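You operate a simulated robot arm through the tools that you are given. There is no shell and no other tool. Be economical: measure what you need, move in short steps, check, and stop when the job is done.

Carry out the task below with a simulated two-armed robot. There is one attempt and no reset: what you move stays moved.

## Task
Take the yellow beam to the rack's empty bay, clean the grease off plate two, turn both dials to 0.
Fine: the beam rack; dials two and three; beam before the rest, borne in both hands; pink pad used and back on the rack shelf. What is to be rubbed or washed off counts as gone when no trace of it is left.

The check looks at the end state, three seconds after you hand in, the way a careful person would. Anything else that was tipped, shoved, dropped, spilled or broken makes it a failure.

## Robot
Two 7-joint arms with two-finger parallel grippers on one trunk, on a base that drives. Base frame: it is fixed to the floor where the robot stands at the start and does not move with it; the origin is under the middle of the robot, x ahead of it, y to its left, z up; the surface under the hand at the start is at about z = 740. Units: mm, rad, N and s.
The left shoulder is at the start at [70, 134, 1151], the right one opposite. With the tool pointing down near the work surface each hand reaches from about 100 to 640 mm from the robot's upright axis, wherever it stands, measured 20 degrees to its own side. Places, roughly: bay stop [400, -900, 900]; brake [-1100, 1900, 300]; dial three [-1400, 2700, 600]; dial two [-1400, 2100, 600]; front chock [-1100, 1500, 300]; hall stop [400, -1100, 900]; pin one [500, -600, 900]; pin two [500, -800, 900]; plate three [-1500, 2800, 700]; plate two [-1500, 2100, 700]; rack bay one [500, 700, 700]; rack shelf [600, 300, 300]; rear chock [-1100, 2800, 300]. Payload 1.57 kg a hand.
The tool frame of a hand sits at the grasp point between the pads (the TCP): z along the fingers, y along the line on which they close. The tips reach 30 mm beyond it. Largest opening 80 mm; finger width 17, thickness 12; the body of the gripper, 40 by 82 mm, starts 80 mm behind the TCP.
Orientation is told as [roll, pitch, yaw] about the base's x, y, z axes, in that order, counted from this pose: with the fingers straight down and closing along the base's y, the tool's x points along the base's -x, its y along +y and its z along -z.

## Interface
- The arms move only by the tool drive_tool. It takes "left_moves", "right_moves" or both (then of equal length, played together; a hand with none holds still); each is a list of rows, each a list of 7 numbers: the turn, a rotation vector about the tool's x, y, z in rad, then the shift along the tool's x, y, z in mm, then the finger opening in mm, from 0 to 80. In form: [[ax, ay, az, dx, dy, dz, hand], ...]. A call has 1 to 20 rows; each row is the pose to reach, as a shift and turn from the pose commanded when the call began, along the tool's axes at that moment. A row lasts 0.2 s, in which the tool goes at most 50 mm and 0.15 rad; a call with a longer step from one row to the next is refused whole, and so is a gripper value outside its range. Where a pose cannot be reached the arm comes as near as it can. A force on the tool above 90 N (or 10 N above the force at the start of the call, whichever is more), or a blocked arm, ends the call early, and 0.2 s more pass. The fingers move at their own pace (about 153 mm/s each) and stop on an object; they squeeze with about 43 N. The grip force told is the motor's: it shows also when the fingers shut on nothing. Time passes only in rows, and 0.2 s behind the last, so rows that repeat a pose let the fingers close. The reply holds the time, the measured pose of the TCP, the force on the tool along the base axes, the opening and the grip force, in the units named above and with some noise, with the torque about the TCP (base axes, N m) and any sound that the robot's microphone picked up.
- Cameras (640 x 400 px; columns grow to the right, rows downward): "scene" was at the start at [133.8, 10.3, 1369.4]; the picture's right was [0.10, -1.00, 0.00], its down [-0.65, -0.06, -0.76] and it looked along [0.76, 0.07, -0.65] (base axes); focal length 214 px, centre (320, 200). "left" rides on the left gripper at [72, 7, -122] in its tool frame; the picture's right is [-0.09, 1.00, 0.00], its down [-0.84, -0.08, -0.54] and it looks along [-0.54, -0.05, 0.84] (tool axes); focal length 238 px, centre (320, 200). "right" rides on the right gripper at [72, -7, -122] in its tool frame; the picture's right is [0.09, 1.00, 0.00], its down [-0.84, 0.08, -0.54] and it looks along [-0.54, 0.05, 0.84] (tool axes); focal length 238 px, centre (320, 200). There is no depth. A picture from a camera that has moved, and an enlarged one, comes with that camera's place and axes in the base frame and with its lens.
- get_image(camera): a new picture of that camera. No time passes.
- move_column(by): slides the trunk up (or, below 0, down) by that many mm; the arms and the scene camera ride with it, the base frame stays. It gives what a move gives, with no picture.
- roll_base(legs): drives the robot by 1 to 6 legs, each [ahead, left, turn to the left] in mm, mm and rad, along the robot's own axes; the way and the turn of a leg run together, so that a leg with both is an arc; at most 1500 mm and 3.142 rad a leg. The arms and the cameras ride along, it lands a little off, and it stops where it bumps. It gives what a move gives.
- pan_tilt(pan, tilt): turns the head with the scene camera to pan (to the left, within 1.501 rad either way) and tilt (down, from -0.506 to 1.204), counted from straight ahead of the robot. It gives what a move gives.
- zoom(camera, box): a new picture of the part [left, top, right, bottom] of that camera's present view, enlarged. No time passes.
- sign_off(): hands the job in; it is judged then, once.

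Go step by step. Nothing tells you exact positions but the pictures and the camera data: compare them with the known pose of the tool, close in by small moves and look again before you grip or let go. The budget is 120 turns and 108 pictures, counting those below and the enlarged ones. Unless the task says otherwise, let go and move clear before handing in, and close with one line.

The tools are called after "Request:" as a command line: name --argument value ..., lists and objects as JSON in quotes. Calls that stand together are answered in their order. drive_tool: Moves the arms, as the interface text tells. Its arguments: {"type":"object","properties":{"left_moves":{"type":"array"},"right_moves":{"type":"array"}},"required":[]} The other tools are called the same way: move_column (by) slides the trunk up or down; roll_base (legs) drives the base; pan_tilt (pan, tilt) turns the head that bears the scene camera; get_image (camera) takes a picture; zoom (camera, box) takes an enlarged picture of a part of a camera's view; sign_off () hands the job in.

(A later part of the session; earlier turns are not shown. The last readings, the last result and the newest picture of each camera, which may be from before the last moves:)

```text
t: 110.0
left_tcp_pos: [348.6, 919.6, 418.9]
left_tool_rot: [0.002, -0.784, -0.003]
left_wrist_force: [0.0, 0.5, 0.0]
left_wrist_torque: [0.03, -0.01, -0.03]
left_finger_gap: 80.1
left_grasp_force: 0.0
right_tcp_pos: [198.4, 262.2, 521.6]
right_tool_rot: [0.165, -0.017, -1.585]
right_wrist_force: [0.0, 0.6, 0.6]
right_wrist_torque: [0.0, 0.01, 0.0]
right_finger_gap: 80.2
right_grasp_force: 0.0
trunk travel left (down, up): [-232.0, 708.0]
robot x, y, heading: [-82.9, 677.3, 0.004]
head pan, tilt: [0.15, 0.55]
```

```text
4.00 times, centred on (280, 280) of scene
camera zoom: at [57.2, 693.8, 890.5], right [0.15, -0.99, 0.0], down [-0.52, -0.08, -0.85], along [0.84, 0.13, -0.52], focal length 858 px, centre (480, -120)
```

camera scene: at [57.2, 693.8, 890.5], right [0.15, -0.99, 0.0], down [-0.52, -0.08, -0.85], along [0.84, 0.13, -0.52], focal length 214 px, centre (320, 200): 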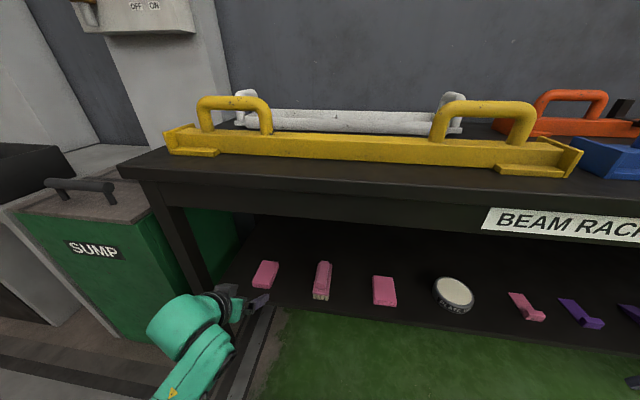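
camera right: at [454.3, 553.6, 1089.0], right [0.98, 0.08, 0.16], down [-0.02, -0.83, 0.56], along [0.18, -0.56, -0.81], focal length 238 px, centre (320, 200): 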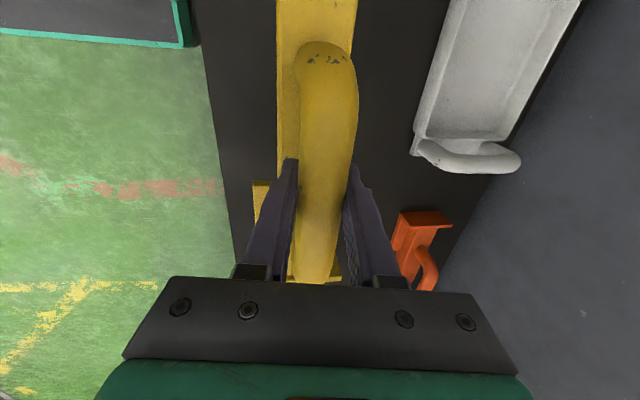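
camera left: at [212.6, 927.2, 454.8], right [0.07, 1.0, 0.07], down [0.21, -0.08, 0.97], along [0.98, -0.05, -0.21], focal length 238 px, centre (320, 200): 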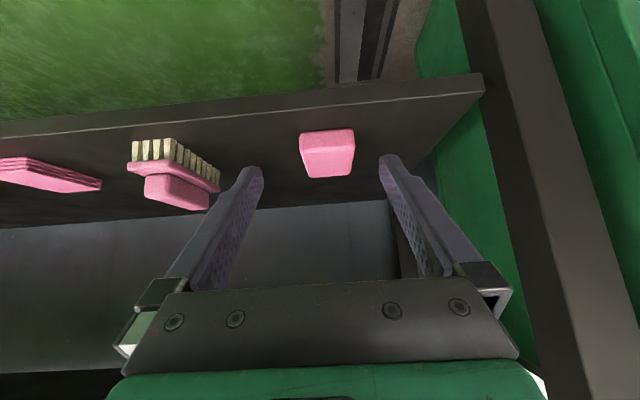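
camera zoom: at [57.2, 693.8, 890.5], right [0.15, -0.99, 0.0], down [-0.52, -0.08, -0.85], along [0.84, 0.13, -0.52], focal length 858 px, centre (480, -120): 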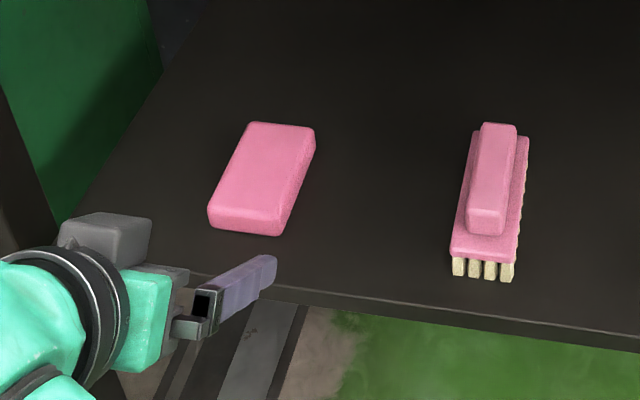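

The pad spans about x 440–528, y 898–956, z 327–349. I come in with the base, then with small arm moves.

Request:
roll_base --legs '[[80, 0, 0]]'

Request:
drive_tool --left_moves '[[0, 0, 0, 3, 3, 13, 80], [0, 0, 0, 6, 5, 26, 80], [0, 0, 0, 10, 7.5, 38, 80]]'

Request:
get_image --camera "left"

Request:
zoom --camera "scene" --box '[160, 220, 360, 345]'

```text
t: 111.0
left_tcp_pos: [430.5, 918.0, 419.3]
left_tool_rot: [0.001, -0.785, -0.004]
left_wrist_force: [0.1, -0.2, -0.3]
left_wrist_torque: [0.02, 0.0, -0.02]
left_finger_gap: 80.0
left_grasp_force: 0.1
right_tcp_pos: [279.9, 263.4, 520.9]
right_tool_rot: [0.163, -0.015, -1.586]
right_wrist_force: [-0.4, 0.6, 1.3]
right_wrist_torque: [0.01, -0.01, 0.02]
right_finger_gap: 80.1
right_grasp_force: 0.0
trunk travel left (down, up): [-232.0, 708.0]
robot x, y, heading: [1.9, 680.4, -0.003]
head pan, tilt: [0.15, 0.55]
```

```text
t: 111.8
left_tcp_pos: [450.8, 927.8, 385.3]
left_tool_rot: [0.001, -0.784, -0.004]
left_wrist_force: [0.4, 0.3, 0.1]
left_wrist_torque: [-0.02, 0.0, 0.01]
left_finger_gap: 80.1
left_grasp_force: 0.1
right_tcp_pos: [279.6, 263.4, 521.5]
right_tool_rot: [0.163, -0.016, -1.588]
right_wrist_force: [-0.6, -0.5, -0.1]
right_wrist_torque: [-0.02, 0.01, -0.01]
right_finger_gap: 80.1
right_grasp_force: 0.0
trunk travel left (down, up): [-232.0, 708.0]
robot x, y, heading: [-1.5, 679.6, -0.008]
head pan, tilt: [0.15, 0.55]
```

```text
48 pictures are left
camera left: at [313.4, 934.2, 420.2], right [0.07, 1.0, 0.07], down [0.21, -0.08, 0.97], along [0.98, -0.05, -0.21], focal length 238 px, centre (320, 200)
```

left: 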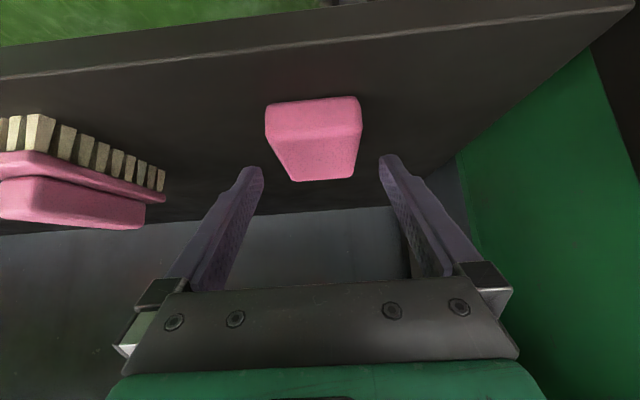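

```text
3.20 times, centred on (260, 282) of scene
camera zoom: at [138.1, 693.4, 890.4], right [0.15, -0.99, 0.0], down [-0.52, -0.08, -0.85], along [0.84, 0.12, -0.52], focal length 686 px, centre (512, -64)
```

zoom: 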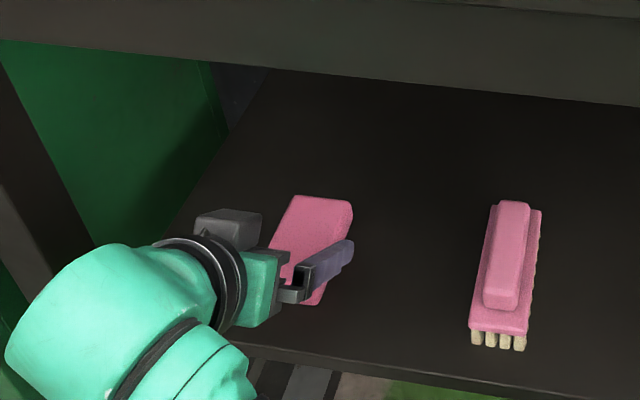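

The pad lies centred between the fingers. I go in over it and close.

Request:
drive_tool --left_moves '[[0, 0, 0, -0.5, 0, 13, 80], [0, 0, 0, -1, 0, 26, 80], [0, 0, 0, -1.4, 0, 39.6, 80], [0, 0, 0, -1.4, 0, 39.6, 80]]'

Request:
get_image --camera "left"

```text
t: 112.8
left_tcp_pos: [478.9, 926.6, 358.7]
left_tool_rot: [0.001, -0.784, -0.003]
left_wrist_force: [0.1, 0.3, -0.3]
left_wrist_torque: [-0.02, 0.0, 0.01]
left_finger_gap: 80.2
left_grasp_force: 0.1
right_tcp_pos: [278.3, 263.4, 521.5]
right_tool_rot: [0.164, -0.016, -1.587]
right_wrist_force: [-0.9, 0.5, -0.5]
right_wrist_torque: [0.02, 0.0, 0.03]
right_finger_gap: 80.0
right_grasp_force: 0.1
trunk travel left (down, up): [-232.0, 708.0]
robot x, y, heading: [0.8, 679.1, -0.007]
head pan, tilt: [0.15, 0.55]
```

```text
46 pictures are left
camera left: at [342.8, 933.6, 393.3], right [0.07, 1.0, 0.07], down [0.21, -0.08, 0.97], along [0.98, -0.05, -0.21], focal length 238 px, centre (320, 200)
```

left: 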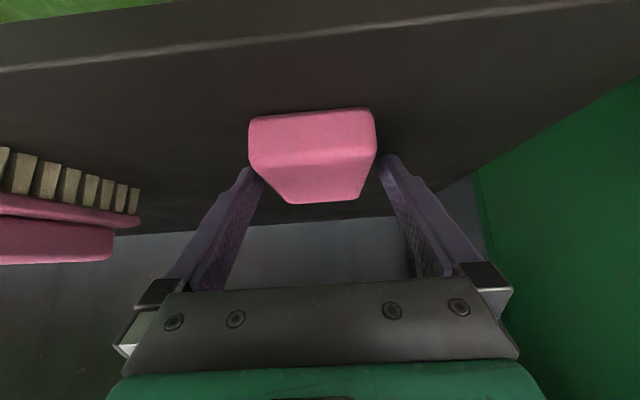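

Request:
drive_tool --left_moves '[[0, 0, 0, 0, 0, 0, 60], [0, 0, 0, 0, 0, 0, 40], [0, 0, 0, 0, 0, 0, 20], [0, 0, 0, 0, 0, 0, 0], [0, 0, 0, 0, 0, 0, 0], [0, 0, 0, 0, 0, 0, 0]]'

Request:
move_column --by 30

Request:
get_image --camera "left"

Request:
zoom --camera "scene" --box '[160, 220, 360, 345]'

```text
t: 114.2
left_tcp_pos: [479.3, 926.8, 358.3]
left_tool_rot: [0.001, -0.783, -0.004]
left_wrist_force: [0.1, 0.3, 0.8]
left_wrist_torque: [0.0, 0.01, 0.01]
left_finger_gap: 56.8
left_grasp_force: 43.7
right_tcp_pos: [279.7, 263.4, 522.0]
right_tool_rot: [0.165, -0.016, -1.587]
right_wrist_force: [0.4, 0.4, 0.8]
right_wrist_torque: [0.0, 0.01, 0.0]
right_finger_gap: 80.1
right_grasp_force: 0.2
trunk travel left (down, up): [-232.0, 708.0]
robot x, y, heading: [0.9, 678.4, -0.004]
head pan, tilt: [0.15, 0.55]
```

```text
t: 115.0
left_tcp_pos: [478.9, 925.4, 387.7]
left_tool_rot: [0.001, -0.782, -0.004]
left_wrist_force: [-0.1, -1.3, -0.1]
left_wrist_torque: [-0.01, 0.02, -0.01]
left_finger_gap: 57.1
left_grasp_force: 42.9
right_tcp_pos: [278.7, 263.3, 551.2]
right_tool_rot: [0.164, -0.016, -1.587]
right_wrist_force: [-0.4, -0.4, 1.5]
right_wrist_torque: [0.03, 0.03, 0.03]
right_finger_gap: 80.0
right_grasp_force: 0.0
trunk travel left (down, up): [-262.0, 678.0]
robot x, y, heading: [-2.3, 678.6, -0.001]
head pan, tilt: [0.15, 0.55]
```

```text
45 pictures are left
camera left: at [342.8, 933.7, 423.4], right [0.07, 1.0, 0.07], down [0.21, -0.08, 0.97], along [0.98, -0.05, -0.22], focal length 238 px, centre (320, 200)
```

left: 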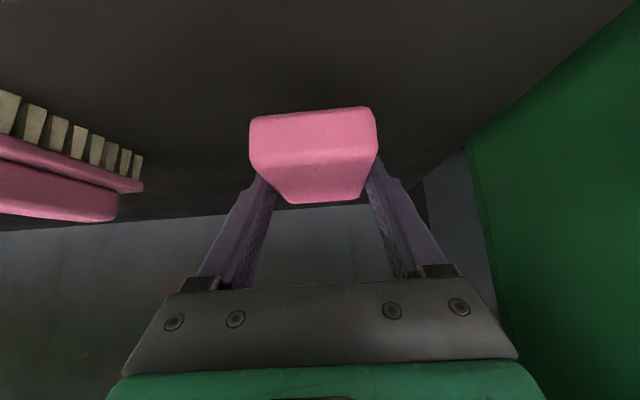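

```text
3.20 times, centred on (260, 282) of scene
camera zoom: at [138.3, 693.3, 920.4], right [0.15, -0.99, 0.0], down [-0.52, -0.08, -0.85], along [0.84, 0.12, -0.52], focal length 686 px, centre (512, -64)
```

zoom: 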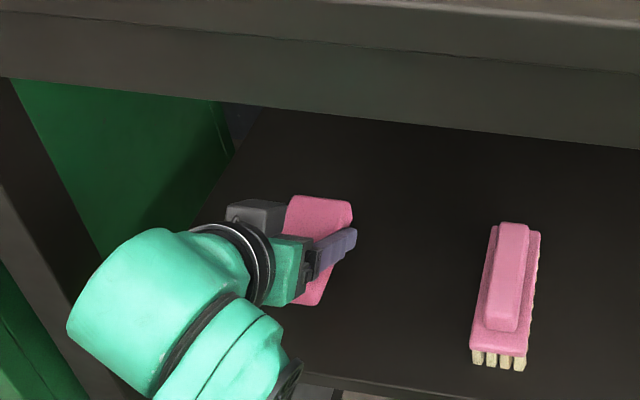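

The pad is held (its underside ~30 mm below the TCP). I back out from the shelf, raise the trunk and drive back to the deck.

Request:
roll_base --legs '[[-520, 0, 0]]'

Request:
move_column --by 400

Request:
move_column --by 110

Request:
roll_base --legs '[[0, 1000, 0], [0, 722, 0], [0, 0, 3.14]]'

Request:
pan_tilt --pan 0.2 --tilt 0.6

Request:
get_image --camera "scene"

```text
t: 118.0
left_tcp_pos: [-41.7, 928.8, 388.0]
left_tool_rot: [0.0, -0.784, -0.002]
left_wrist_force: [0.4, 0.5, 0.0]
left_wrist_torque: [-0.01, -0.01, 0.0]
left_finger_gap: 57.2
left_grasp_force: 43.4
right_tcp_pos: [-242.3, 264.2, 552.1]
right_tool_rot: [0.166, -0.015, -1.584]
right_wrist_force: [0.0, -0.2, 0.6]
right_wrist_torque: [0.03, 0.03, -0.03]
right_finger_gap: 80.3
right_grasp_force: 0.2
trunk travel left (down, up): [-262.0, 678.0]
robot x, y, heading: [-521.0, 675.2, 0.001]
head pan, tilt: [0.15, 0.55]
```

```text
t: 121.9
left_tcp_pos: [-42.7, 928.8, 786.5]
left_tool_rot: [0.001, -0.785, -0.001]
left_wrist_force: [0.0, -0.7, 0.0]
left_wrist_torque: [-0.03, 0.02, 0.0]
left_finger_gap: 57.1
left_grasp_force: 43.2
right_tcp_pos: [-242.1, 266.2, 951.4]
right_tool_rot: [0.166, -0.014, -1.585]
right_wrist_force: [0.5, -0.8, 0.0]
right_wrist_torque: [-0.02, -0.02, 0.01]
right_finger_gap: 80.1
right_grasp_force: 0.1
trunk travel left (down, up): [-662.0, 278.0]
robot x, y, heading: [-524.2, 680.5, -0.002]
head pan, tilt: [0.15, 0.55]
```

```text
t: 123.3
left_tcp_pos: [-43.0, 929.0, 898.1]
left_tool_rot: [-0.002, -0.783, -0.001]
left_wrist_force: [-0.1, 0.8, -0.7]
left_wrist_torque: [-0.02, -0.02, -0.01]
left_finger_gap: 56.8
left_grasp_force: 43.2
right_tcp_pos: [-241.3, 265.0, 1062.2]
right_tool_rot: [0.164, -0.016, -1.583]
right_wrist_force: [0.5, 0.3, -0.6]
right_wrist_torque: [0.0, -0.02, -0.02]
right_finger_gap: 80.1
right_grasp_force: 0.1
trunk travel left (down, up): [-772.0, 168.0]
robot x, y, heading: [-519.9, 678.6, 0.0]
head pan, tilt: [0.15, 0.55]
```

```text
t: 139.4
left_tcp_pos: [-1006.9, 2163.9, 898.2]
left_tool_rot: [0.002, -0.783, -3.131]
left_wrist_force: [0.6, -0.5, 0.1]
left_wrist_torque: [0.04, 0.0, 0.03]
left_finger_gap: 57.0
left_grasp_force: 43.0
right_tcp_pos: [-815.9, 2831.8, 1060.4]
right_tool_rot: [0.163, -0.016, 1.572]
right_wrist_force: [-0.5, -0.1, 0.2]
right_wrist_torque: [-0.02, -0.04, 0.0]
right_finger_gap: 79.8
right_grasp_force: 0.2
trunk travel left (down, up): [-772.0, 168.0]
robot x, y, heading: [-530.0, 2419.6, -3.132]
head pan, tilt: [0.15, 0.55]
```

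```text
t: 140.1
left_tcp_pos: [-1006.8, 2163.6, 897.7]
left_tool_rot: [0.001, -0.783, -3.131]
left_wrist_force: [-0.3, -0.9, 0.0]
left_wrist_torque: [0.01, 0.0, -0.02]
left_finger_gap: 57.0
left_grasp_force: 43.5
right_tcp_pos: [-815.7, 2829.7, 1060.9]
right_tool_rot: [0.164, -0.016, 1.57]
right_wrist_force: [0.3, -1.0, 0.4]
right_wrist_torque: [-0.01, 0.04, 0.01]
right_finger_gap: 80.3
right_grasp_force: 0.1
trunk travel left (down, up): [-772.0, 168.0]
robot x, y, heading: [-532.2, 2416.1, -3.127]
head pan, tilt: [0.201, 0.6]
```

```text
43 pictures are left
camera scene: at [-668.0, 2402.6, 1425.9], right [-0.21, 0.98, 0.0], down [0.55, 0.12, -0.83], along [-0.81, -0.17, -0.56], focal length 214 px, centre (320, 200)
```

scene: 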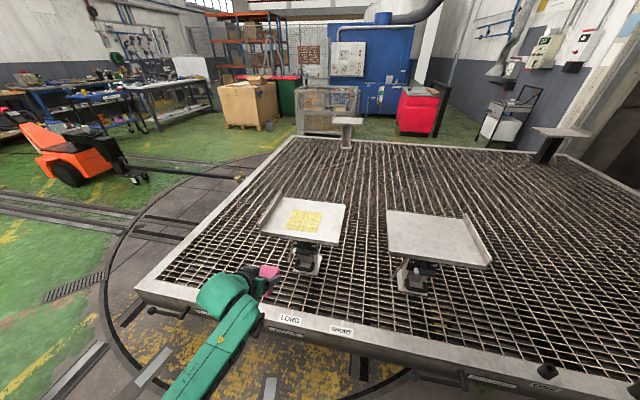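

Back at the deck; the yellow grease square is on plate two, well within its edges. I close up to the deck rim as before.

Request:
roll_base --legs '[[272, 5, 0]]'

Request:
pan_tilt --pan 0.3 --tilt 0.75

Request:
get_image --camera "scene"

Request:
get_image --camera "left"

```text
t: 142.0
left_tcp_pos: [-1272.5, 2154.2, 899.2]
left_tool_rot: [-0.001, -0.783, -3.126]
left_wrist_force: [0.2, -0.5, -0.4]
left_wrist_torque: [0.03, 0.01, 0.01]
left_finger_gap: 57.1
left_grasp_force: 43.2
right_tcp_pos: [-1085.9, 2820.2, 1061.4]
right_tool_rot: [0.164, -0.017, 1.574]
right_wrist_force: [-0.4, -0.3, -0.6]
right_wrist_torque: [0.0, 0.0, 0.0]
right_finger_gap: 80.1
right_grasp_force: 0.1
trunk travel left (down, up): [-772.0, 168.0]
robot x, y, heading: [-796.8, 2411.2, -3.127]
head pan, tilt: [0.201, 0.6]
```

```text
t: 142.7
left_tcp_pos: [-1274.3, 2153.9, 897.1]
left_tool_rot: [-0.001, -0.781, -3.125]
left_wrist_force: [0.3, 0.2, -0.6]
left_wrist_torque: [0.04, 0.0, 0.02]
left_finger_gap: 57.0
left_grasp_force: 43.0
right_tcp_pos: [-1086.3, 2820.8, 1060.5]
right_tool_rot: [0.163, -0.016, 1.574]
right_wrist_force: [-0.4, -0.8, 0.0]
right_wrist_torque: [0.01, -0.01, 0.03]
right_finger_gap: 80.0
right_grasp_force: 0.1
trunk travel left (down, up): [-772.0, 168.0]
robot x, y, heading: [-799.5, 2411.1, -3.126]
head pan, tilt: [0.3, 0.75]
```

```text
42 pictures are left
camera scene: at [-929.1, 2386.5, 1413.0], right [-0.31, 0.95, 0.0], down [0.65, 0.21, -0.73], along [-0.7, -0.23, -0.68], focal length 214 px, centre (320, 200)
```

scene: 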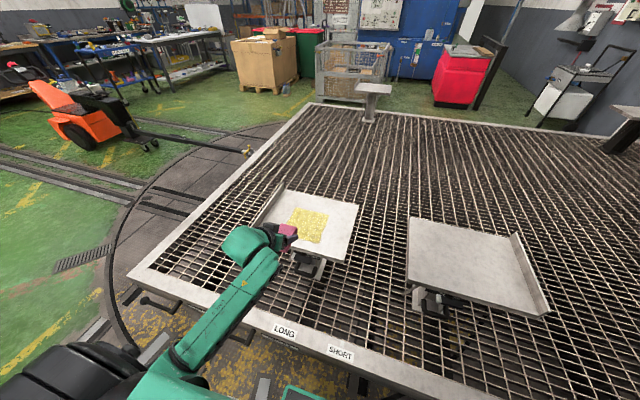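

```text
41 pictures are left
camera left: at [-1135.8, 2149.9, 933.2], right [-0.05, -1.0, 0.07], down [-0.21, 0.07, 0.97], along [-0.98, 0.03, -0.22], focal length 238 px, centre (320, 200)
```

left: 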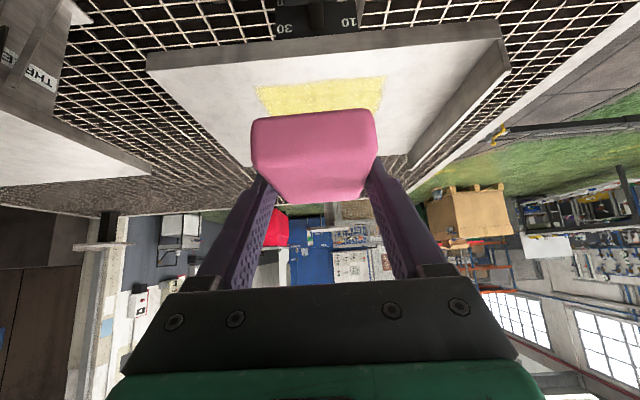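

Grease patch spans about x -1400..-1562, y 2070..2230 on the plate at z≈728. I bring the pad just above its near left corner.

Request:
drive_tool --left_moves '[[0, 0, 0, 1, 13, 35, 0], [0, 0, 0, 2, 26, 70, 0], [0, 0, 0, 3, 39, 105, 0], [0, 0, 0, 4, 52, 140, 0], [0, 0, 0, 4.2, 64, 172, 0]]'

Request:
zoom --camera "scene" --box '[220, 160, 420, 285]'

```text
t: 143.9
left_tcp_pos: [-1391.1, 2086.8, 771.3]
left_tool_rot: [0.002, -0.782, -3.128]
left_wrist_force: [0.9, 0.5, -0.7]
left_wrist_torque: [0.03, -0.01, 0.0]
left_finger_gap: 57.0
left_grasp_force: 43.1
right_tcp_pos: [-1086.3, 2821.0, 1061.3]
right_tool_rot: [0.164, -0.015, 1.574]
right_wrist_force: [0.1, -1.1, 0.2]
right_wrist_torque: [0.0, 0.02, -0.01]
right_finger_gap: 80.2
right_grasp_force: 0.1
trunk travel left (down, up): [-772.0, 168.0]
robot x, y, heading: [-803.5, 2408.6, -3.126]
head pan, tilt: [0.3, 0.75]
```

```text
3.20 times, centred on (320, 222) of scene
camera zoom: at [-930.0, 2386.3, 1412.9], right [-0.31, 0.95, 0.0], down [0.65, 0.21, -0.73], along [-0.69, -0.23, -0.68], focal length 686 px, centre (320, 128)
```

zoom: 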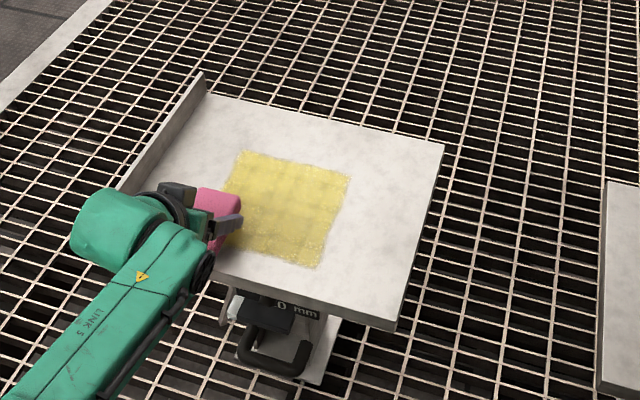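

Pad is over the patch's near left edge. I lower gently to find contact.

Request:
drive_tool --left_moves '[[0, 0, 0, 2.1, 0, 2.1, 0], [0, 0, 0, 4.2, 0, 4.2, 0], [0, 0, 0, 6.4, 0, 6.4, 0], [0, 0, 0, 7.8, 0, 7.8, 0]]'

Request:
drive_tool --left_moves '[[0, 0, 0, 1.4, 0, 1.4, 0], [0, 0, 0, 2.1, 0, 2.1, 0]]'

```text
t: 144.9
left_tcp_pos: [-1391.1, 2087.8, 760.7]
left_tool_rot: [0.0, -0.784, -3.125]
left_wrist_force: [0.0, 0.0, -0.7]
left_wrist_torque: [0.02, -0.01, -0.01]
left_finger_gap: 57.1
left_grasp_force: 43.2
right_tcp_pos: [-1086.2, 2820.8, 1060.3]
right_tool_rot: [0.164, -0.017, 1.575]
right_wrist_force: [0.3, 0.7, 0.8]
right_wrist_torque: [-0.02, 0.03, -0.01]
right_finger_gap: 80.0
right_grasp_force: 0.1
trunk travel left (down, up): [-772.0, 168.0]
robot x, y, heading: [-799.3, 2415.7, -3.128]
head pan, tilt: [0.3, 0.75]
```

```text
t: 145.5
left_tcp_pos: [-1392.1, 2087.8, 758.7]
left_tool_rot: [0.003, -0.781, -3.127]
left_wrist_force: [0.7, -1.1, -0.5]
left_wrist_torque: [0.01, -0.01, 0.01]
left_finger_gap: 57.0
left_grasp_force: 43.2
right_tcp_pos: [-1086.6, 2821.4, 1060.9]
right_tool_rot: [0.163, -0.016, 1.574]
right_wrist_force: [-0.8, 0.4, 0.8]
right_wrist_torque: [0.0, 0.03, 0.0]
right_finger_gap: 80.0
right_grasp_force: 0.0
trunk travel left (down, up): [-772.0, 168.0]
robot x, y, heading: [-798.3, 2409.9, -3.129]
head pan, tilt: [0.3, 0.75]
```

Request:
drive_tool --left_moves '[[0, 0, 0, 1.4, 0, 1.4, 0], [0, 0, 0, 2.8, 0, 2.8, 0]]'

Request:
drive_tool --left_moves '[[0, 0, 0, 1.0, 0, 1.0, 0], [0, 0, 0, 2.1, 0, 2.1, 0]]'

```text
t: 146.1
left_tcp_pos: [-1390.7, 2087.0, 759.2]
left_tool_rot: [0.004, -0.789, -3.127]
left_wrist_force: [-1.2, -2.1, 9.9]
left_wrist_torque: [0.15, -0.44, -0.09]
left_finger_gap: 56.8
left_grasp_force: 43.2
right_tcp_pos: [-1084.9, 2822.0, 1062.3]
right_tool_rot: [0.165, -0.016, 1.574]
right_wrist_force: [-0.1, -0.4, 0.7]
right_wrist_torque: [-0.01, -0.02, 0.03]
right_finger_gap: 79.8
right_grasp_force: 0.0
trunk travel left (down, up): [-772.0, 168.0]
robot x, y, heading: [-794.2, 2411.6, -3.124]
head pan, tilt: [0.3, 0.75]
```

```text
t: 146.7
left_tcp_pos: [-1390.6, 2088.2, 756.9]
left_tool_rot: [0.007, -0.793, -3.13]
left_wrist_force: [-3.9, -5.2, 24.7]
left_wrist_torque: [0.12, -0.95, -0.19]
left_finger_gap: 56.8
left_grasp_force: 42.9
right_tcp_pos: [-1083.4, 2822.7, 1061.2]
right_tool_rot: [0.167, -0.015, 1.575]
right_wrist_force: [0.1, -0.1, -0.2]
right_wrist_torque: [0.01, 0.03, 0.0]
right_finger_gap: 79.9
right_grasp_force: 0.1
trunk travel left (down, up): [-772.0, 168.0]
robot x, y, heading: [-800.5, 2410.6, -3.129]
head pan, tilt: [0.3, 0.75]
```

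Contact is made (~25 N). I ease off slightly and wipe three lanes back and forth.

Request:
drive_tool --left_moves '[[0, 0, 0, -0.5, 10, -0.5, 0], [0, 0, 0, -18.2, 10, 17.2, 0], [0, 0, 0, -35.9, 10, 34.9, 0], [0, 0, 0, -53.5, 10, 52.5, 0], [0, 0, 0, -71.2, 10, 70.2, 0], [0, 0, 0, -88.9, 10, 87.9, 0], [0, 0, 0, -88.9, -10, 87.9, 0], [0, 0, 0, -88.9, -30, 87.9, 0], [0, 0, 0, -71.2, -30, 70.2, 0], [0, 0, 0, -53.5, -30, 52.5, 0], [0, 0, 0, -35.9, -30, 34.9, 0], [0, 0, 0, -18.2, -30, 17.2, 0], [0, 0, 0, -0.5, -30, -0.5, 0], [0, 0, 0, -0.5, -50, -0.5, 0], [0, 0, 0, -0.5, -70, -0.5, 0], [0, 0, 0, -18.2, -70, 17.2, 0], [0, 0, 0, -35.9, -70, 34.9, 0], [0, 0, 0, -53.5, -70, 52.5, 0], [0, 0, 0, -71.2, -70, 70.2, 0], [0, 0, 0, -88.9, -70, 87.9, 0]]'

Request:
zoom --camera "scene" --box '[220, 160, 420, 285]'

```text
t: 150.9
left_tcp_pos: [-1475.1, 2155.1, 758.5]
left_tool_rot: [-0.003, -0.786, -3.128]
left_wrist_force: [2.7, 0.1, 5.5]
left_wrist_torque: [-0.02, 0.17, -0.02]
left_finger_gap: 56.8
left_grasp_force: 42.8
left hand out of reach, approached as far as the arm can: row 4, 5, 6, 7, 8, 9, 10, 11, 19, 20
right_tcp_pos: [-1088.1, 2819.9, 1062.0]
right_tool_rot: [0.163, -0.018, 1.576]
right_wrist_force: [-0.4, 0.0, -0.4]
right_wrist_torque: [0.02, -0.01, 0.03]
right_finger_gap: 80.0
right_grasp_force: 0.0
trunk travel left (down, up): [-772.0, 168.0]
robot x, y, heading: [-800.7, 2409.7, -3.127]
head pan, tilt: [0.3, 0.75]
```

```text
3.20 times, centred on (320, 222) of scene
camera zoom: at [-930.7, 2383.6, 1412.3], right [-0.31, 0.95, 0.0], down [0.65, 0.21, -0.73], along [-0.69, -0.23, -0.68], focal length 686 px, centre (320, 128)
```

zoom: 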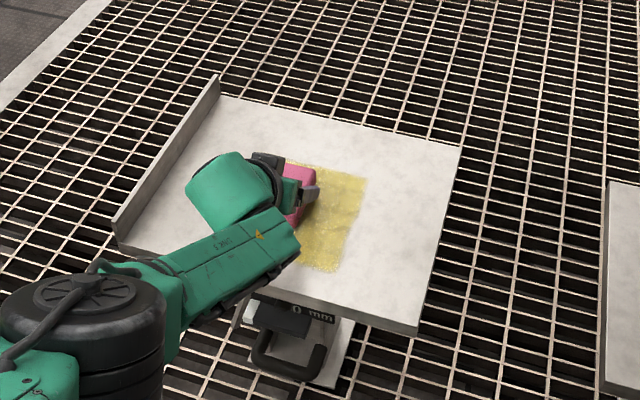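

Reach ended short of the far edge, and plate two's picture seems shifted relative to before. I lift the pad and check whether the stand moved.

Request:
drive_tool --left_moves '[[0, 0, 0, 12, 0, -40, 0], [0, 0, 0, 20, 0, -75, 0], [0, 0, 0, 10, 0, -115, 0], [0, 0, 0, 0, 0, -150, 0], [0, 0, 0, 0, 0, -190, 0]]'

Request:
get_image --camera "scene"

Request:
zoom --camera "scene" --box '[220, 160, 420, 285]'

```text
t: 152.1
left_tcp_pos: [-1475.8, 2159.0, 760.5]
left_tool_rot: [-0.005, -0.788, -3.129]
left_wrist_force: [-0.1, -0.3, 0.2]
left_wrist_torque: [0.02, 0.01, 0.0]
left_finger_gap: 56.5
left_grasp_force: 43.0
left hand out of reach, approached as far as the arm can: row 1, 2, 3, 4, 5
right_tcp_pos: [-1085.8, 2820.7, 1061.3]
right_tool_rot: [0.164, -0.014, 1.576]
right_wrist_force: [-0.2, 1.2, -0.2]
right_wrist_torque: [0.0, 0.0, -0.02]
right_finger_gap: 80.1
right_grasp_force: 0.1
trunk travel left (down, up): [-772.0, 168.0]
robot x, y, heading: [-798.4, 2408.3, -3.127]
head pan, tilt: [0.3, 0.75]
```

```text
38 pictures are left
camera scene: at [-928.7, 2386.3, 1413.0], right [-0.31, 0.95, 0.0], down [0.65, 0.21, -0.73], along [-0.69, -0.23, -0.68], focal length 214 px, centre (320, 200)
```

scene: 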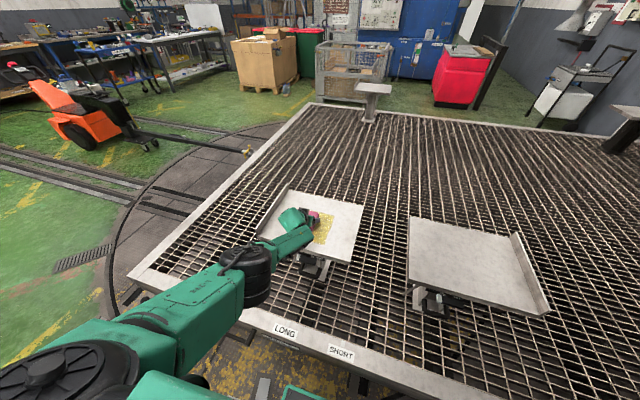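

```text
3.20 times, centred on (320, 222) of scene
camera zoom: at [-928.7, 2386.3, 1413.0], right [-0.31, 0.95, 0.0], down [0.65, 0.21, -0.73], along [-0.69, -0.23, -0.68], focal length 686 px, centre (320, 128)
```

zoom: 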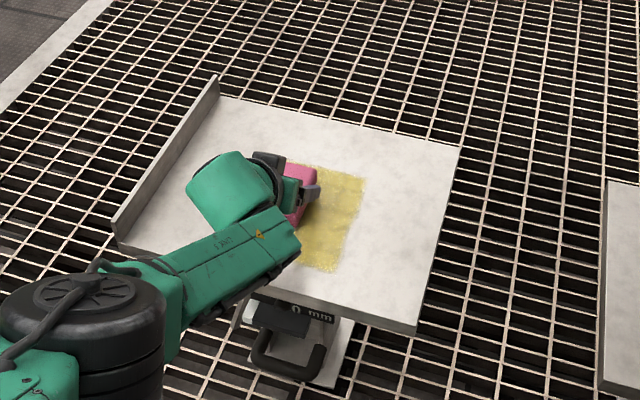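

The stand slid about 20 mm toward +y under the wiping drag; I'll press more lightly and put it back. First I lift the hand with the trunk and free the arm from its outstretched pose.

Request:
move_column --by 80

Request:
drive_tool --left_moves '[[0, 0, 0, 0, 0, 0, 0], [0, 0, 0, 0, 0, 0, 0]]'

```text
t: 153.2
left_tcp_pos: [-1475.4, 2158.9, 840.7]
left_tool_rot: [-0.004, -0.79, -3.129]
left_wrist_force: [-0.5, -0.2, 0.2]
left_wrist_torque: [0.0, -0.01, -0.02]
left_finger_gap: 57.2
left_grasp_force: 42.9
right_tcp_pos: [-1085.7, 2819.3, 1140.9]
right_tool_rot: [0.165, -0.016, 1.574]
right_wrist_force: [0.4, 0.0, -0.3]
right_wrist_torque: [-0.01, -0.02, -0.02]
right_finger_gap: 80.2
right_grasp_force: 0.1
trunk travel left (down, up): [-852.0, 88.0]
robot x, y, heading: [-799.1, 2408.8, -3.124]
head pan, tilt: [0.3, 0.75]
```

```text
t: 153.8
left_tcp_pos: [-1475.0, 2157.6, 842.5]
left_tool_rot: [-0.003, -0.788, -3.13]
left_wrist_force: [0.5, 0.2, -0.9]
left_wrist_torque: [0.02, -0.01, 0.0]
left_finger_gap: 57.1
left_grasp_force: 43.4
right_tcp_pos: [-1086.2, 2822.1, 1141.7]
right_tool_rot: [0.163, -0.017, 1.574]
right_wrist_force: [0.5, -0.5, 0.2]
right_wrist_torque: [-0.01, -0.01, 0.0]
right_finger_gap: 80.1
right_grasp_force: 0.0
trunk travel left (down, up): [-852.0, 88.0]
robot x, y, heading: [-800.9, 2410.7, -3.124]
head pan, tilt: [0.3, 0.75]
```

Request:
drive_tool --left_moves '[[0, 0, 0, 7, 0, -7, 0], [0, 0, 0, 14, 0, -14, 0], [0, 0, 0, 21, 0, -21, 0], [0, 0, 0, 28, 0, -28, 0]]'

Request:
zoom --camera "scene" --box '[220, 160, 420, 285]'

```text
t: 154.8
left_tcp_pos: [-1437.5, 2157.7, 841.0]
left_tool_rot: [-0.003, -0.787, -3.128]
left_wrist_force: [-0.2, -0.3, -0.1]
left_wrist_torque: [0.02, -0.01, 0.02]
left_finger_gap: 56.9
left_grasp_force: 42.8
left hand out of reach, approached as far as the arm can: row 1
right_tcp_pos: [-1086.5, 2821.3, 1142.8]
right_tool_rot: [0.165, -0.015, 1.576]
right_wrist_force: [-0.1, 0.3, -0.2]
right_wrist_torque: [0.01, 0.02, 0.0]
right_finger_gap: 80.1
right_grasp_force: 0.1
trunk travel left (down, up): [-852.0, 88.0]
robot x, y, heading: [-796.2, 2412.7, -3.127]
head pan, tilt: [0.3, 0.75]
```

```text
3.20 times, centred on (320, 222) of scene
camera zoom: at [-928.2, 2386.1, 1493.1], right [-0.31, 0.95, 0.0], down [0.65, 0.21, -0.73], along [-0.7, -0.23, -0.68], focal length 686 px, centre (320, 128)
```

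zoom: 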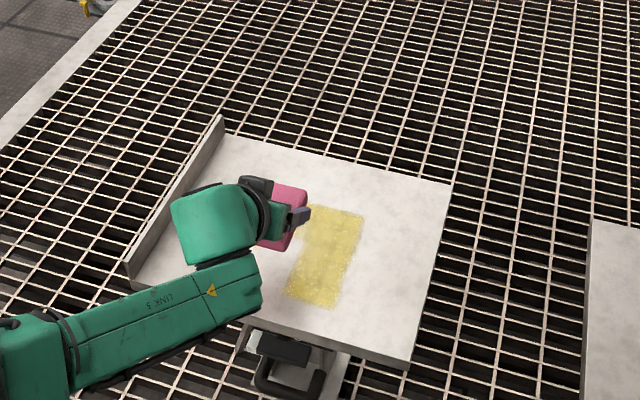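

Arm is free; a strip of grease about y 2165–2250 remains. I lower the trunk (raising the hand by as much) for longer reach, then will wipe with light strokes toward -y, which also walks the stand back.

Request:
drive_tool --left_moves '[[0, 0, 0, -27, 0, -27, 0], [0, 0, 0, -54, 0, -54, 0], [0, 0, 0, -81, 0, -81, 0], [0, 0, 0, -108, 0, -108, 0], [0, 0, 0, -135, 0, -135, 0], [0, 0, 0, -163, 0, -163, 0]]'

Request:
move_column --by -280

Request:
zoom --camera "scene" --box '[220, 120, 420, 245]'

```text
t: 156.2
left_tcp_pos: [-1435.2, 2157.9, 1072.9]
left_tool_rot: [-0.004, -0.787, -3.128]
left_wrist_force: [-0.4, 0.4, -1.5]
left_wrist_torque: [-0.02, 0.05, 0.01]
left_finger_gap: 56.9
left_grasp_force: 42.9
right_tcp_pos: [-1085.9, 2821.8, 1142.7]
right_tool_rot: [0.164, -0.016, 1.573]
right_wrist_force: [0.0, -1.2, 1.0]
right_wrist_torque: [-0.01, 0.01, 0.04]
right_finger_gap: 79.9
right_grasp_force: 0.0
trunk travel left (down, up): [-852.0, 88.0]
robot x, y, heading: [-801.4, 2412.7, -3.13]
head pan, tilt: [0.3, 0.75]
```

```text
t: 159.1
left_tcp_pos: [-1435.3, 2156.9, 793.3]
left_tool_rot: [-0.004, -0.789, -3.128]
left_wrist_force: [0.4, -0.2, -0.7]
left_wrist_torque: [-0.02, -0.01, 0.0]
left_finger_gap: 57.0
left_grasp_force: 42.5
right_tcp_pos: [-1087.0, 2821.3, 861.6]
right_tool_rot: [0.164, -0.016, 1.576]
right_wrist_force: [-0.9, -0.5, 0.8]
right_wrist_torque: [0.01, 0.01, 0.03]
right_finger_gap: 80.3
right_grasp_force: 0.1
trunk travel left (down, up): [-572.0, 368.0]
robot x, y, heading: [-799.1, 2409.4, -3.125]
head pan, tilt: [0.3, 0.75]
```

```text
3.20 times, centred on (320, 182) of scene
camera zoom: at [-928.4, 2386.5, 1213.1], right [-0.31, 0.95, 0.0], down [0.65, 0.21, -0.73], along [-0.69, -0.23, -0.68], focal length 686 px, centre (320, 256)
```

zoom: 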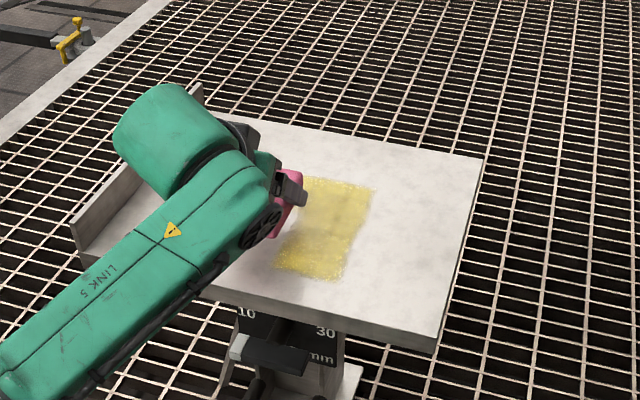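

Stand two has slid straight by +22 mm in y. Now a light stroke toward -y along the near lane, with a lift at the end.

Request:
drive_tool --left_moves '[[0, 0, 0, 11, -33, 2, 0], [0, 0, 0, 22, -66, 4, 0], [0, 0, 0, 33.9, -98, 5.7, 0], [0, 0, 0, 37, -98, 8.8, 0], [0, 0, 0, 39.2, -98, 11, 0], [0, 0, 0, 39.2, -78, 11, 0], [0, 0, 0, 39.2, -56, 11, 0], [0, 0, 0, 39.2, -34, 11, 0], [0, 0, 0, 39.2, -12, 11, 0], [0, 0, 0, 39.2, 10, 11, 0], [0, 0, 0, 39.2, 32, 11, 0], [0, 0, 0, 39.2, 54, 11, 0], [0, 0, 0, 39.2, 72, 11, 0]]'

Request:
drive_tool --left_moves '[[0, 0, 0, -7, 0, -7, 0], [0, 0, 0, -14, 0, -14, 0], [0, 0, 0, -28, 0, -28, 0]]'

Request:
zoom --camera "scene" --box '[220, 120, 420, 245]'

```text
t: 161.9
left_tcp_pos: [-1412.6, 2086.2, 759.7]
left_tool_rot: [-0.002, -0.791, -3.131]
left_wrist_force: [-0.3, 3.9, 10.2]
left_wrist_torque: [0.18, 0.28, -0.13]
left_finger_gap: 56.6
left_grasp_force: 43.0
right_tcp_pos: [-1084.2, 2822.0, 861.4]
right_tool_rot: [0.165, -0.012, 1.575]
right_wrist_force: [-0.8, -0.8, -0.1]
right_wrist_torque: [0.02, 0.03, -0.01]
right_finger_gap: 80.0
right_grasp_force: 0.1
trunk travel left (down, up): [-572.0, 368.0]
robot x, y, heading: [-800.3, 2408.6, -3.124]
head pan, tilt: [0.3, 0.75]
```

```text
t: 162.7
left_tcp_pos: [-1413.8, 2084.3, 796.7]
left_tool_rot: [-0.003, -0.786, -3.126]
left_wrist_force: [0.0, -0.5, -0.6]
left_wrist_torque: [-0.01, 0.06, -0.02]
left_finger_gap: 56.7
left_grasp_force: 43.1
right_tcp_pos: [-1086.8, 2820.7, 861.3]
right_tool_rot: [0.164, -0.017, 1.575]
right_wrist_force: [-0.3, 0.1, -0.1]
right_wrist_torque: [-0.05, 0.0, -0.02]
right_finger_gap: 80.0
right_grasp_force: 0.0
trunk travel left (down, up): [-572.0, 368.0]
robot x, y, heading: [-800.2, 2409.3, -3.126]
head pan, tilt: [0.3, 0.75]
```

```text
3.20 times, centred on (320, 182) of scene
camera zoom: at [-928.5, 2386.4, 1213.0], right [-0.31, 0.95, 0.0], down [0.65, 0.21, -0.73], along [-0.69, -0.23, -0.68], focal length 686 px, centre (320, 256)
```

zoom: 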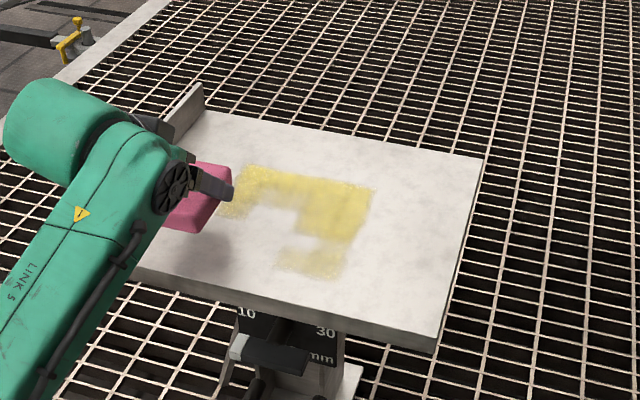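

The stand stayed this time, and a band got cleaned (mostly under the pad's front). I repeat with a bit more pressure over the nearer lanes, still stroking toward -y.

Request:
drive_tool --left_moves '[[0, 0, 0, 13, -45, -2, 0], [0, 0, 0, 27, -90, -4, 0], [0, 0, 0, 40, -135, -6, 0], [0, 0, 0, 53.7, -178, -8.5, 0], [0, 0, 0, 57, -178, -5, 0], [0, 0, 0, 60.1, -178, -2.1, 0], [0, 0, 0, 60.1, -158, -2.1, 0], [0, 0, 0, 60.1, -138, -2.1, 0], [0, 0, 0, 60.1, -118, -2.1, 0], [0, 0, 0, 60.1, -98, -2.1, 0], [0, 0, 0, 60.1, -78, -2.1, 0], [0, 0, 0, 60.1, -58, -2.1, 0], [0, 0, 0, 60.1, -38, -2.1, 0], [0, 0, 0, 60.1, -18, -2.1, 0], [0, 0, 0, 60.1, 5, -2.1, 0], [0, 0, 0, 40, 5, -22, 0]]'

Request:
drive_tool --left_moves '[[0, 0, 0, -4, -45, 10, 0], [0, 0, 0, -8, -90, 20, 0], [0, 0, 0, -11, -135, 30, 0], [0, 0, 0, -14.9, -183, 41.7, 0], [0, 0, 0, -11, -183, 45, 0], [0, 0, 0, -8.5, -183, 48.1, 0], [0, 0, 0, -8.5, -163, 48.1, 0], [0, 0, 0, -8.5, -143, 48.1, 0], [0, 0, 0, -8.5, -123, 48.1, 0], [0, 0, 0, -8.5, -103, 48.1, 0], [0, 0, 0, -8.5, -83, 48.1, 0], [0, 0, 0, -8.5, -63, 48.1, 0], [0, 0, 0, -8.5, -43, 48.1, 0], [0, 0, 0, -8.5, -23, 48.1, 0], [0, 0, 0, -8.5, 0, 48.1, 0], [0, 0, 0, -28.5, 0, 28, 0]]'

Request:
zoom --camera "scene" --box '[220, 120, 420, 245]'

```text
t: 166.1
left_tcp_pos: [-1371.9, 2081.3, 781.9]
left_tool_rot: [-0.001, -0.78, -3.127]
left_wrist_force: [-0.5, 1.4, 0.7]
left_wrist_torque: [-0.02, -0.01, 0.02]
left_finger_gap: 56.8
left_grasp_force: 43.3
right_tcp_pos: [-1086.8, 2820.6, 861.1]
right_tool_rot: [0.164, -0.016, 1.576]
right_wrist_force: [0.2, -0.6, 0.6]
right_wrist_torque: [-0.03, -0.01, 0.01]
right_finger_gap: 80.0
right_grasp_force: 0.0
trunk travel left (down, up): [-572.0, 368.0]
robot x, y, heading: [-796.9, 2411.2, -3.124]
head pan, tilt: [0.3, 0.75]
```

```text
t: 169.5
left_tcp_pos: [-1407.8, 2078.8, 781.8]
left_tool_rot: [-0.002, -0.783, -3.128]
left_wrist_force: [0.5, 0.7, -0.4]
left_wrist_torque: [0.02, 0.02, 0.04]
left_finger_gap: 56.5
left_grasp_force: 43.0
right_tcp_pos: [-1086.2, 2821.2, 861.5]
right_tool_rot: [0.163, -0.016, 1.576]
right_wrist_force: [0.3, 0.2, -0.6]
right_wrist_torque: [-0.01, 0.01, 0.02]
right_finger_gap: 79.5
right_grasp_force: 0.1
trunk travel left (down, up): [-572.0, 368.0]
robot x, y, heading: [-798.9, 2409.4, -3.123]
head pan, tilt: [0.3, 0.75]
```

```text
3.20 times, centred on (320, 182) of scene
camera zoom: at [-928.6, 2386.4, 1212.7], right [-0.31, 0.95, 0.0], down [0.65, 0.21, -0.73], along [-0.69, -0.23, -0.68], focal length 686 px, centre (320, 256)
```

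zoom: 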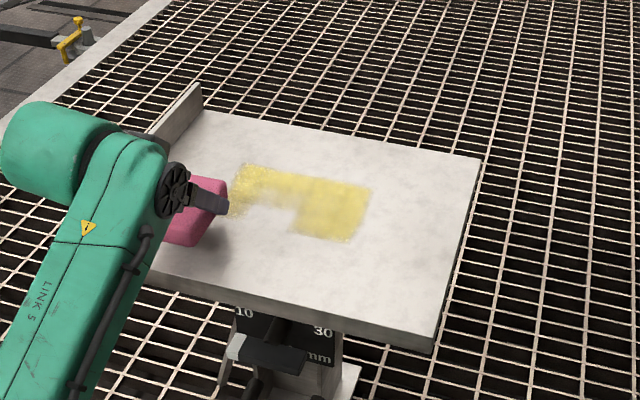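

Near half is clean. Now three lanes for the far half.

Request:
drive_tool --left_moves '[[0, 0, 0, -3, -47, 9, 0], [0, 0, 0, -6, -94, 19, 0], [0, 0, 0, -9, -141, 28, 0], [0, 0, 0, -11.3, -189, 38.1, 0], [0, 0, 0, -8, -189, 42, 0], [0, 0, 0, -4.2, -189, 45.2, 0], [0, 0, 0, -4.2, -168, 45.2, 0], [0, 0, 0, -4.2, -147, 45.2, 0], [0, 0, 0, -4.2, -126, 45.2, 0], [0, 0, 0, -4.2, -105, 45.2, 0], [0, 0, 0, -4.2, -84, 45.2, 0], [0, 0, 0, -4.2, -63, 45.2, 0], [0, 0, 0, -4.2, -42, 45.2, 0], [0, 0, 0, -4.2, -21, 45.2, 0], [0, 0, 0, -4.2, 5, 45.2, 0], [0, 0, 0, -24.2, 5, 25.2, 0]]'

Request:
drive_tool --left_moves '[[0, 0, 0, -3, -47, 9, 0], [0, 0, 0, -6, -94, 19, 0], [0, 0, 0, -9, -141, 28, 0], [0, 0, 0, -12, -189, 37.4, 0], [0, 0, 0, -8, -189, 42, 0], [0, 0, 0, -4.9, -189, 44.5, 0], [0, 0, 0, -4.9, -168, 44.5, 0], [0, 0, 0, -4.9, -147, 44.5, 0], [0, 0, 0, -4.9, -126, 44.5, 0], [0, 0, 0, -4.9, -105, 44.5, 0], [0, 0, 0, -4.9, -84, 44.5, 0], [0, 0, 0, -4.9, -63, 44.5, 0], [0, 0, 0, -4.9, -42, 44.5, 0], [0, 0, 0, -4.9, -21, 44.5, 0], [0, 0, 0, -4.9, 5, 44.5, 0], [0, 0, 0, -24.9, 5, 24.5, 0]]'

Request:
zoom --camera "scene" --box '[220, 120, 420, 245]'

```text
t: 172.9
left_tcp_pos: [-1444.6, 2073.3, 779.4]
left_tool_rot: [-0.003, -0.782, -3.127]
left_wrist_force: [-0.9, -0.5, -0.1]
left_wrist_torque: [0.0, -0.05, -0.01]
left_finger_gap: 56.7
left_grasp_force: 43.4
right_tcp_pos: [-1087.3, 2820.2, 860.3]
right_tool_rot: [0.167, -0.017, 1.577]
right_wrist_force: [-0.4, -0.5, -0.5]
right_wrist_torque: [-0.05, 0.0, 0.02]
right_finger_gap: 79.9
right_grasp_force: 0.1
trunk travel left (down, up): [-572.0, 368.0]
robot x, y, heading: [-800.3, 2410.6, -3.124]
head pan, tilt: [0.3, 0.75]
```

```text
t: 176.3
left_tcp_pos: [-1477.7, 2068.9, 781.4]
left_tool_rot: [-0.004, -0.781, -3.125]
left_wrist_force: [0.1, 0.4, -0.3]
left_wrist_torque: [-0.02, -0.03, 0.03]
left_finger_gap: 56.7
left_grasp_force: 42.9
right_tcp_pos: [-1086.1, 2821.6, 860.6]
right_tool_rot: [0.166, -0.015, 1.577]
right_wrist_force: [-0.2, 0.2, 0.5]
right_wrist_torque: [-0.01, 0.02, -0.01]
right_finger_gap: 80.0
right_grasp_force: 0.0
trunk travel left (down, up): [-572.0, 368.0]
robot x, y, heading: [-800.3, 2415.0, -3.122]
head pan, tilt: [0.3, 0.75]
```

```text
3.20 times, centred on (320, 182) of scene
camera zoom: at [-928.7, 2386.3, 1212.7], right [-0.31, 0.95, 0.0], down [0.65, 0.21, -0.73], along [-0.69, -0.23, -0.68], focal length 686 px, centre (320, 256)
```

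zoom: 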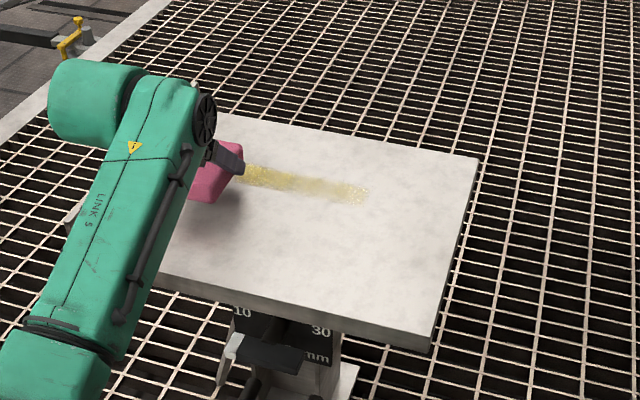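

A thin far strip is left. One more lane farther out, starting further to the right.

Request:
drive_tool --left_moves '[[0, 0, 0, -2, -41, 7, 0], [0, 0, 0, -4, -82, 14, 0], [0, 0, 0, -6, -123, 21, 0], [0, 0, 0, -8, -164, 28, 0], [0, 0, 0, -9.9, -205, 35.3, 0], [0, 0, 0, -6, -205, 39, 0], [0, 0, 0, -2.4, -205, 42.8, 0], [0, 0, 0, -2.4, -184, 42.8, 0], [0, 0, 0, -2.4, -163, 42.8, 0], [0, 0, 0, -2.4, -142, 42.8, 0], [0, 0, 0, -2.4, -121, 42.8, 0], [0, 0, 0, -2.4, -100, 42.8, 0], [0, 0, 0, -2.4, -79, 42.8, 0], [0, 0, 0, -2.4, -58, 42.8, 0], [0, 0, 0, -2.4, -37, 42.8, 0], [0, 0, 0, -2.4, -16, 42.8, 0], [0, 0, 0, -2.4, 5, 42.8, 0], [0, 0, 0, -2.4, 20, 42.8, 0], [0, 0, 0, -22.4, 20, 22.8, 0]]'

Request:
drive_tool --left_moves '[[0, 0, 0, 14, 0, -35, 0], [0, 0, 0, 28, 0, -70, 0], [0, 0, 0, 28, 0, -110, 0], [0, 0, 0, 28, 0, -150, 0]]'

Request:
zoom --camera "scene" --box '[220, 120, 420, 245]'

```text
t: 180.3
left_tcp_pos: [-1511.9, 2046.0, 781.2]
left_tool_rot: [-0.006, -0.785, -3.127]
left_wrist_force: [0.9, 0.3, 0.0]
left_wrist_torque: [-0.02, -0.01, 0.03]
left_finger_gap: 56.9
left_grasp_force: 42.9
right_tcp_pos: [-1086.8, 2820.4, 861.1]
right_tool_rot: [0.166, -0.016, 1.577]
right_wrist_force: [0.7, -0.2, -0.7]
right_wrist_torque: [0.0, -0.01, -0.01]
right_finger_gap: 80.2
right_grasp_force: 0.1
trunk travel left (down, up): [-572.0, 368.0]
robot x, y, heading: [-801.4, 2411.0, -3.117]
head pan, tilt: [0.3, 0.75]
```

```text
t: 181.3
left_tcp_pos: [-1384.6, 2050.1, 870.6]
left_tool_rot: [-0.004, -0.79, -3.128]
left_wrist_force: [0.2, -0.4, -0.7]
left_wrist_torque: [-0.01, -0.04, 0.0]
left_finger_gap: 56.8
left_grasp_force: 42.5
right_tcp_pos: [-1085.1, 2819.6, 861.4]
right_tool_rot: [0.165, -0.015, 1.574]
right_wrist_force: [0.7, -0.2, 0.0]
right_wrist_torque: [0.01, 0.01, 0.01]
right_finger_gap: 80.0
right_grasp_force: 0.1
trunk travel left (down, up): [-572.0, 368.0]
robot x, y, heading: [-800.3, 2408.2, -3.129]
head pan, tilt: [0.3, 0.75]
```

```text
3.20 times, centred on (320, 182) of scene
camera zoom: at [-927.5, 2386.6, 1213.1], right [-0.31, 0.95, 0.0], down [0.65, 0.21, -0.73], along [-0.7, -0.23, -0.68], focal length 686 px, centre (320, 256)
```

zoom: 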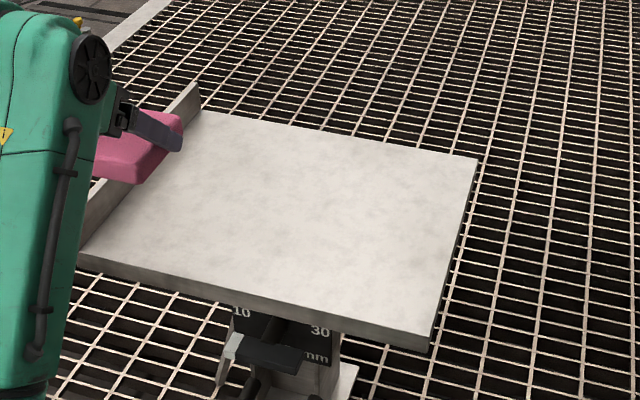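

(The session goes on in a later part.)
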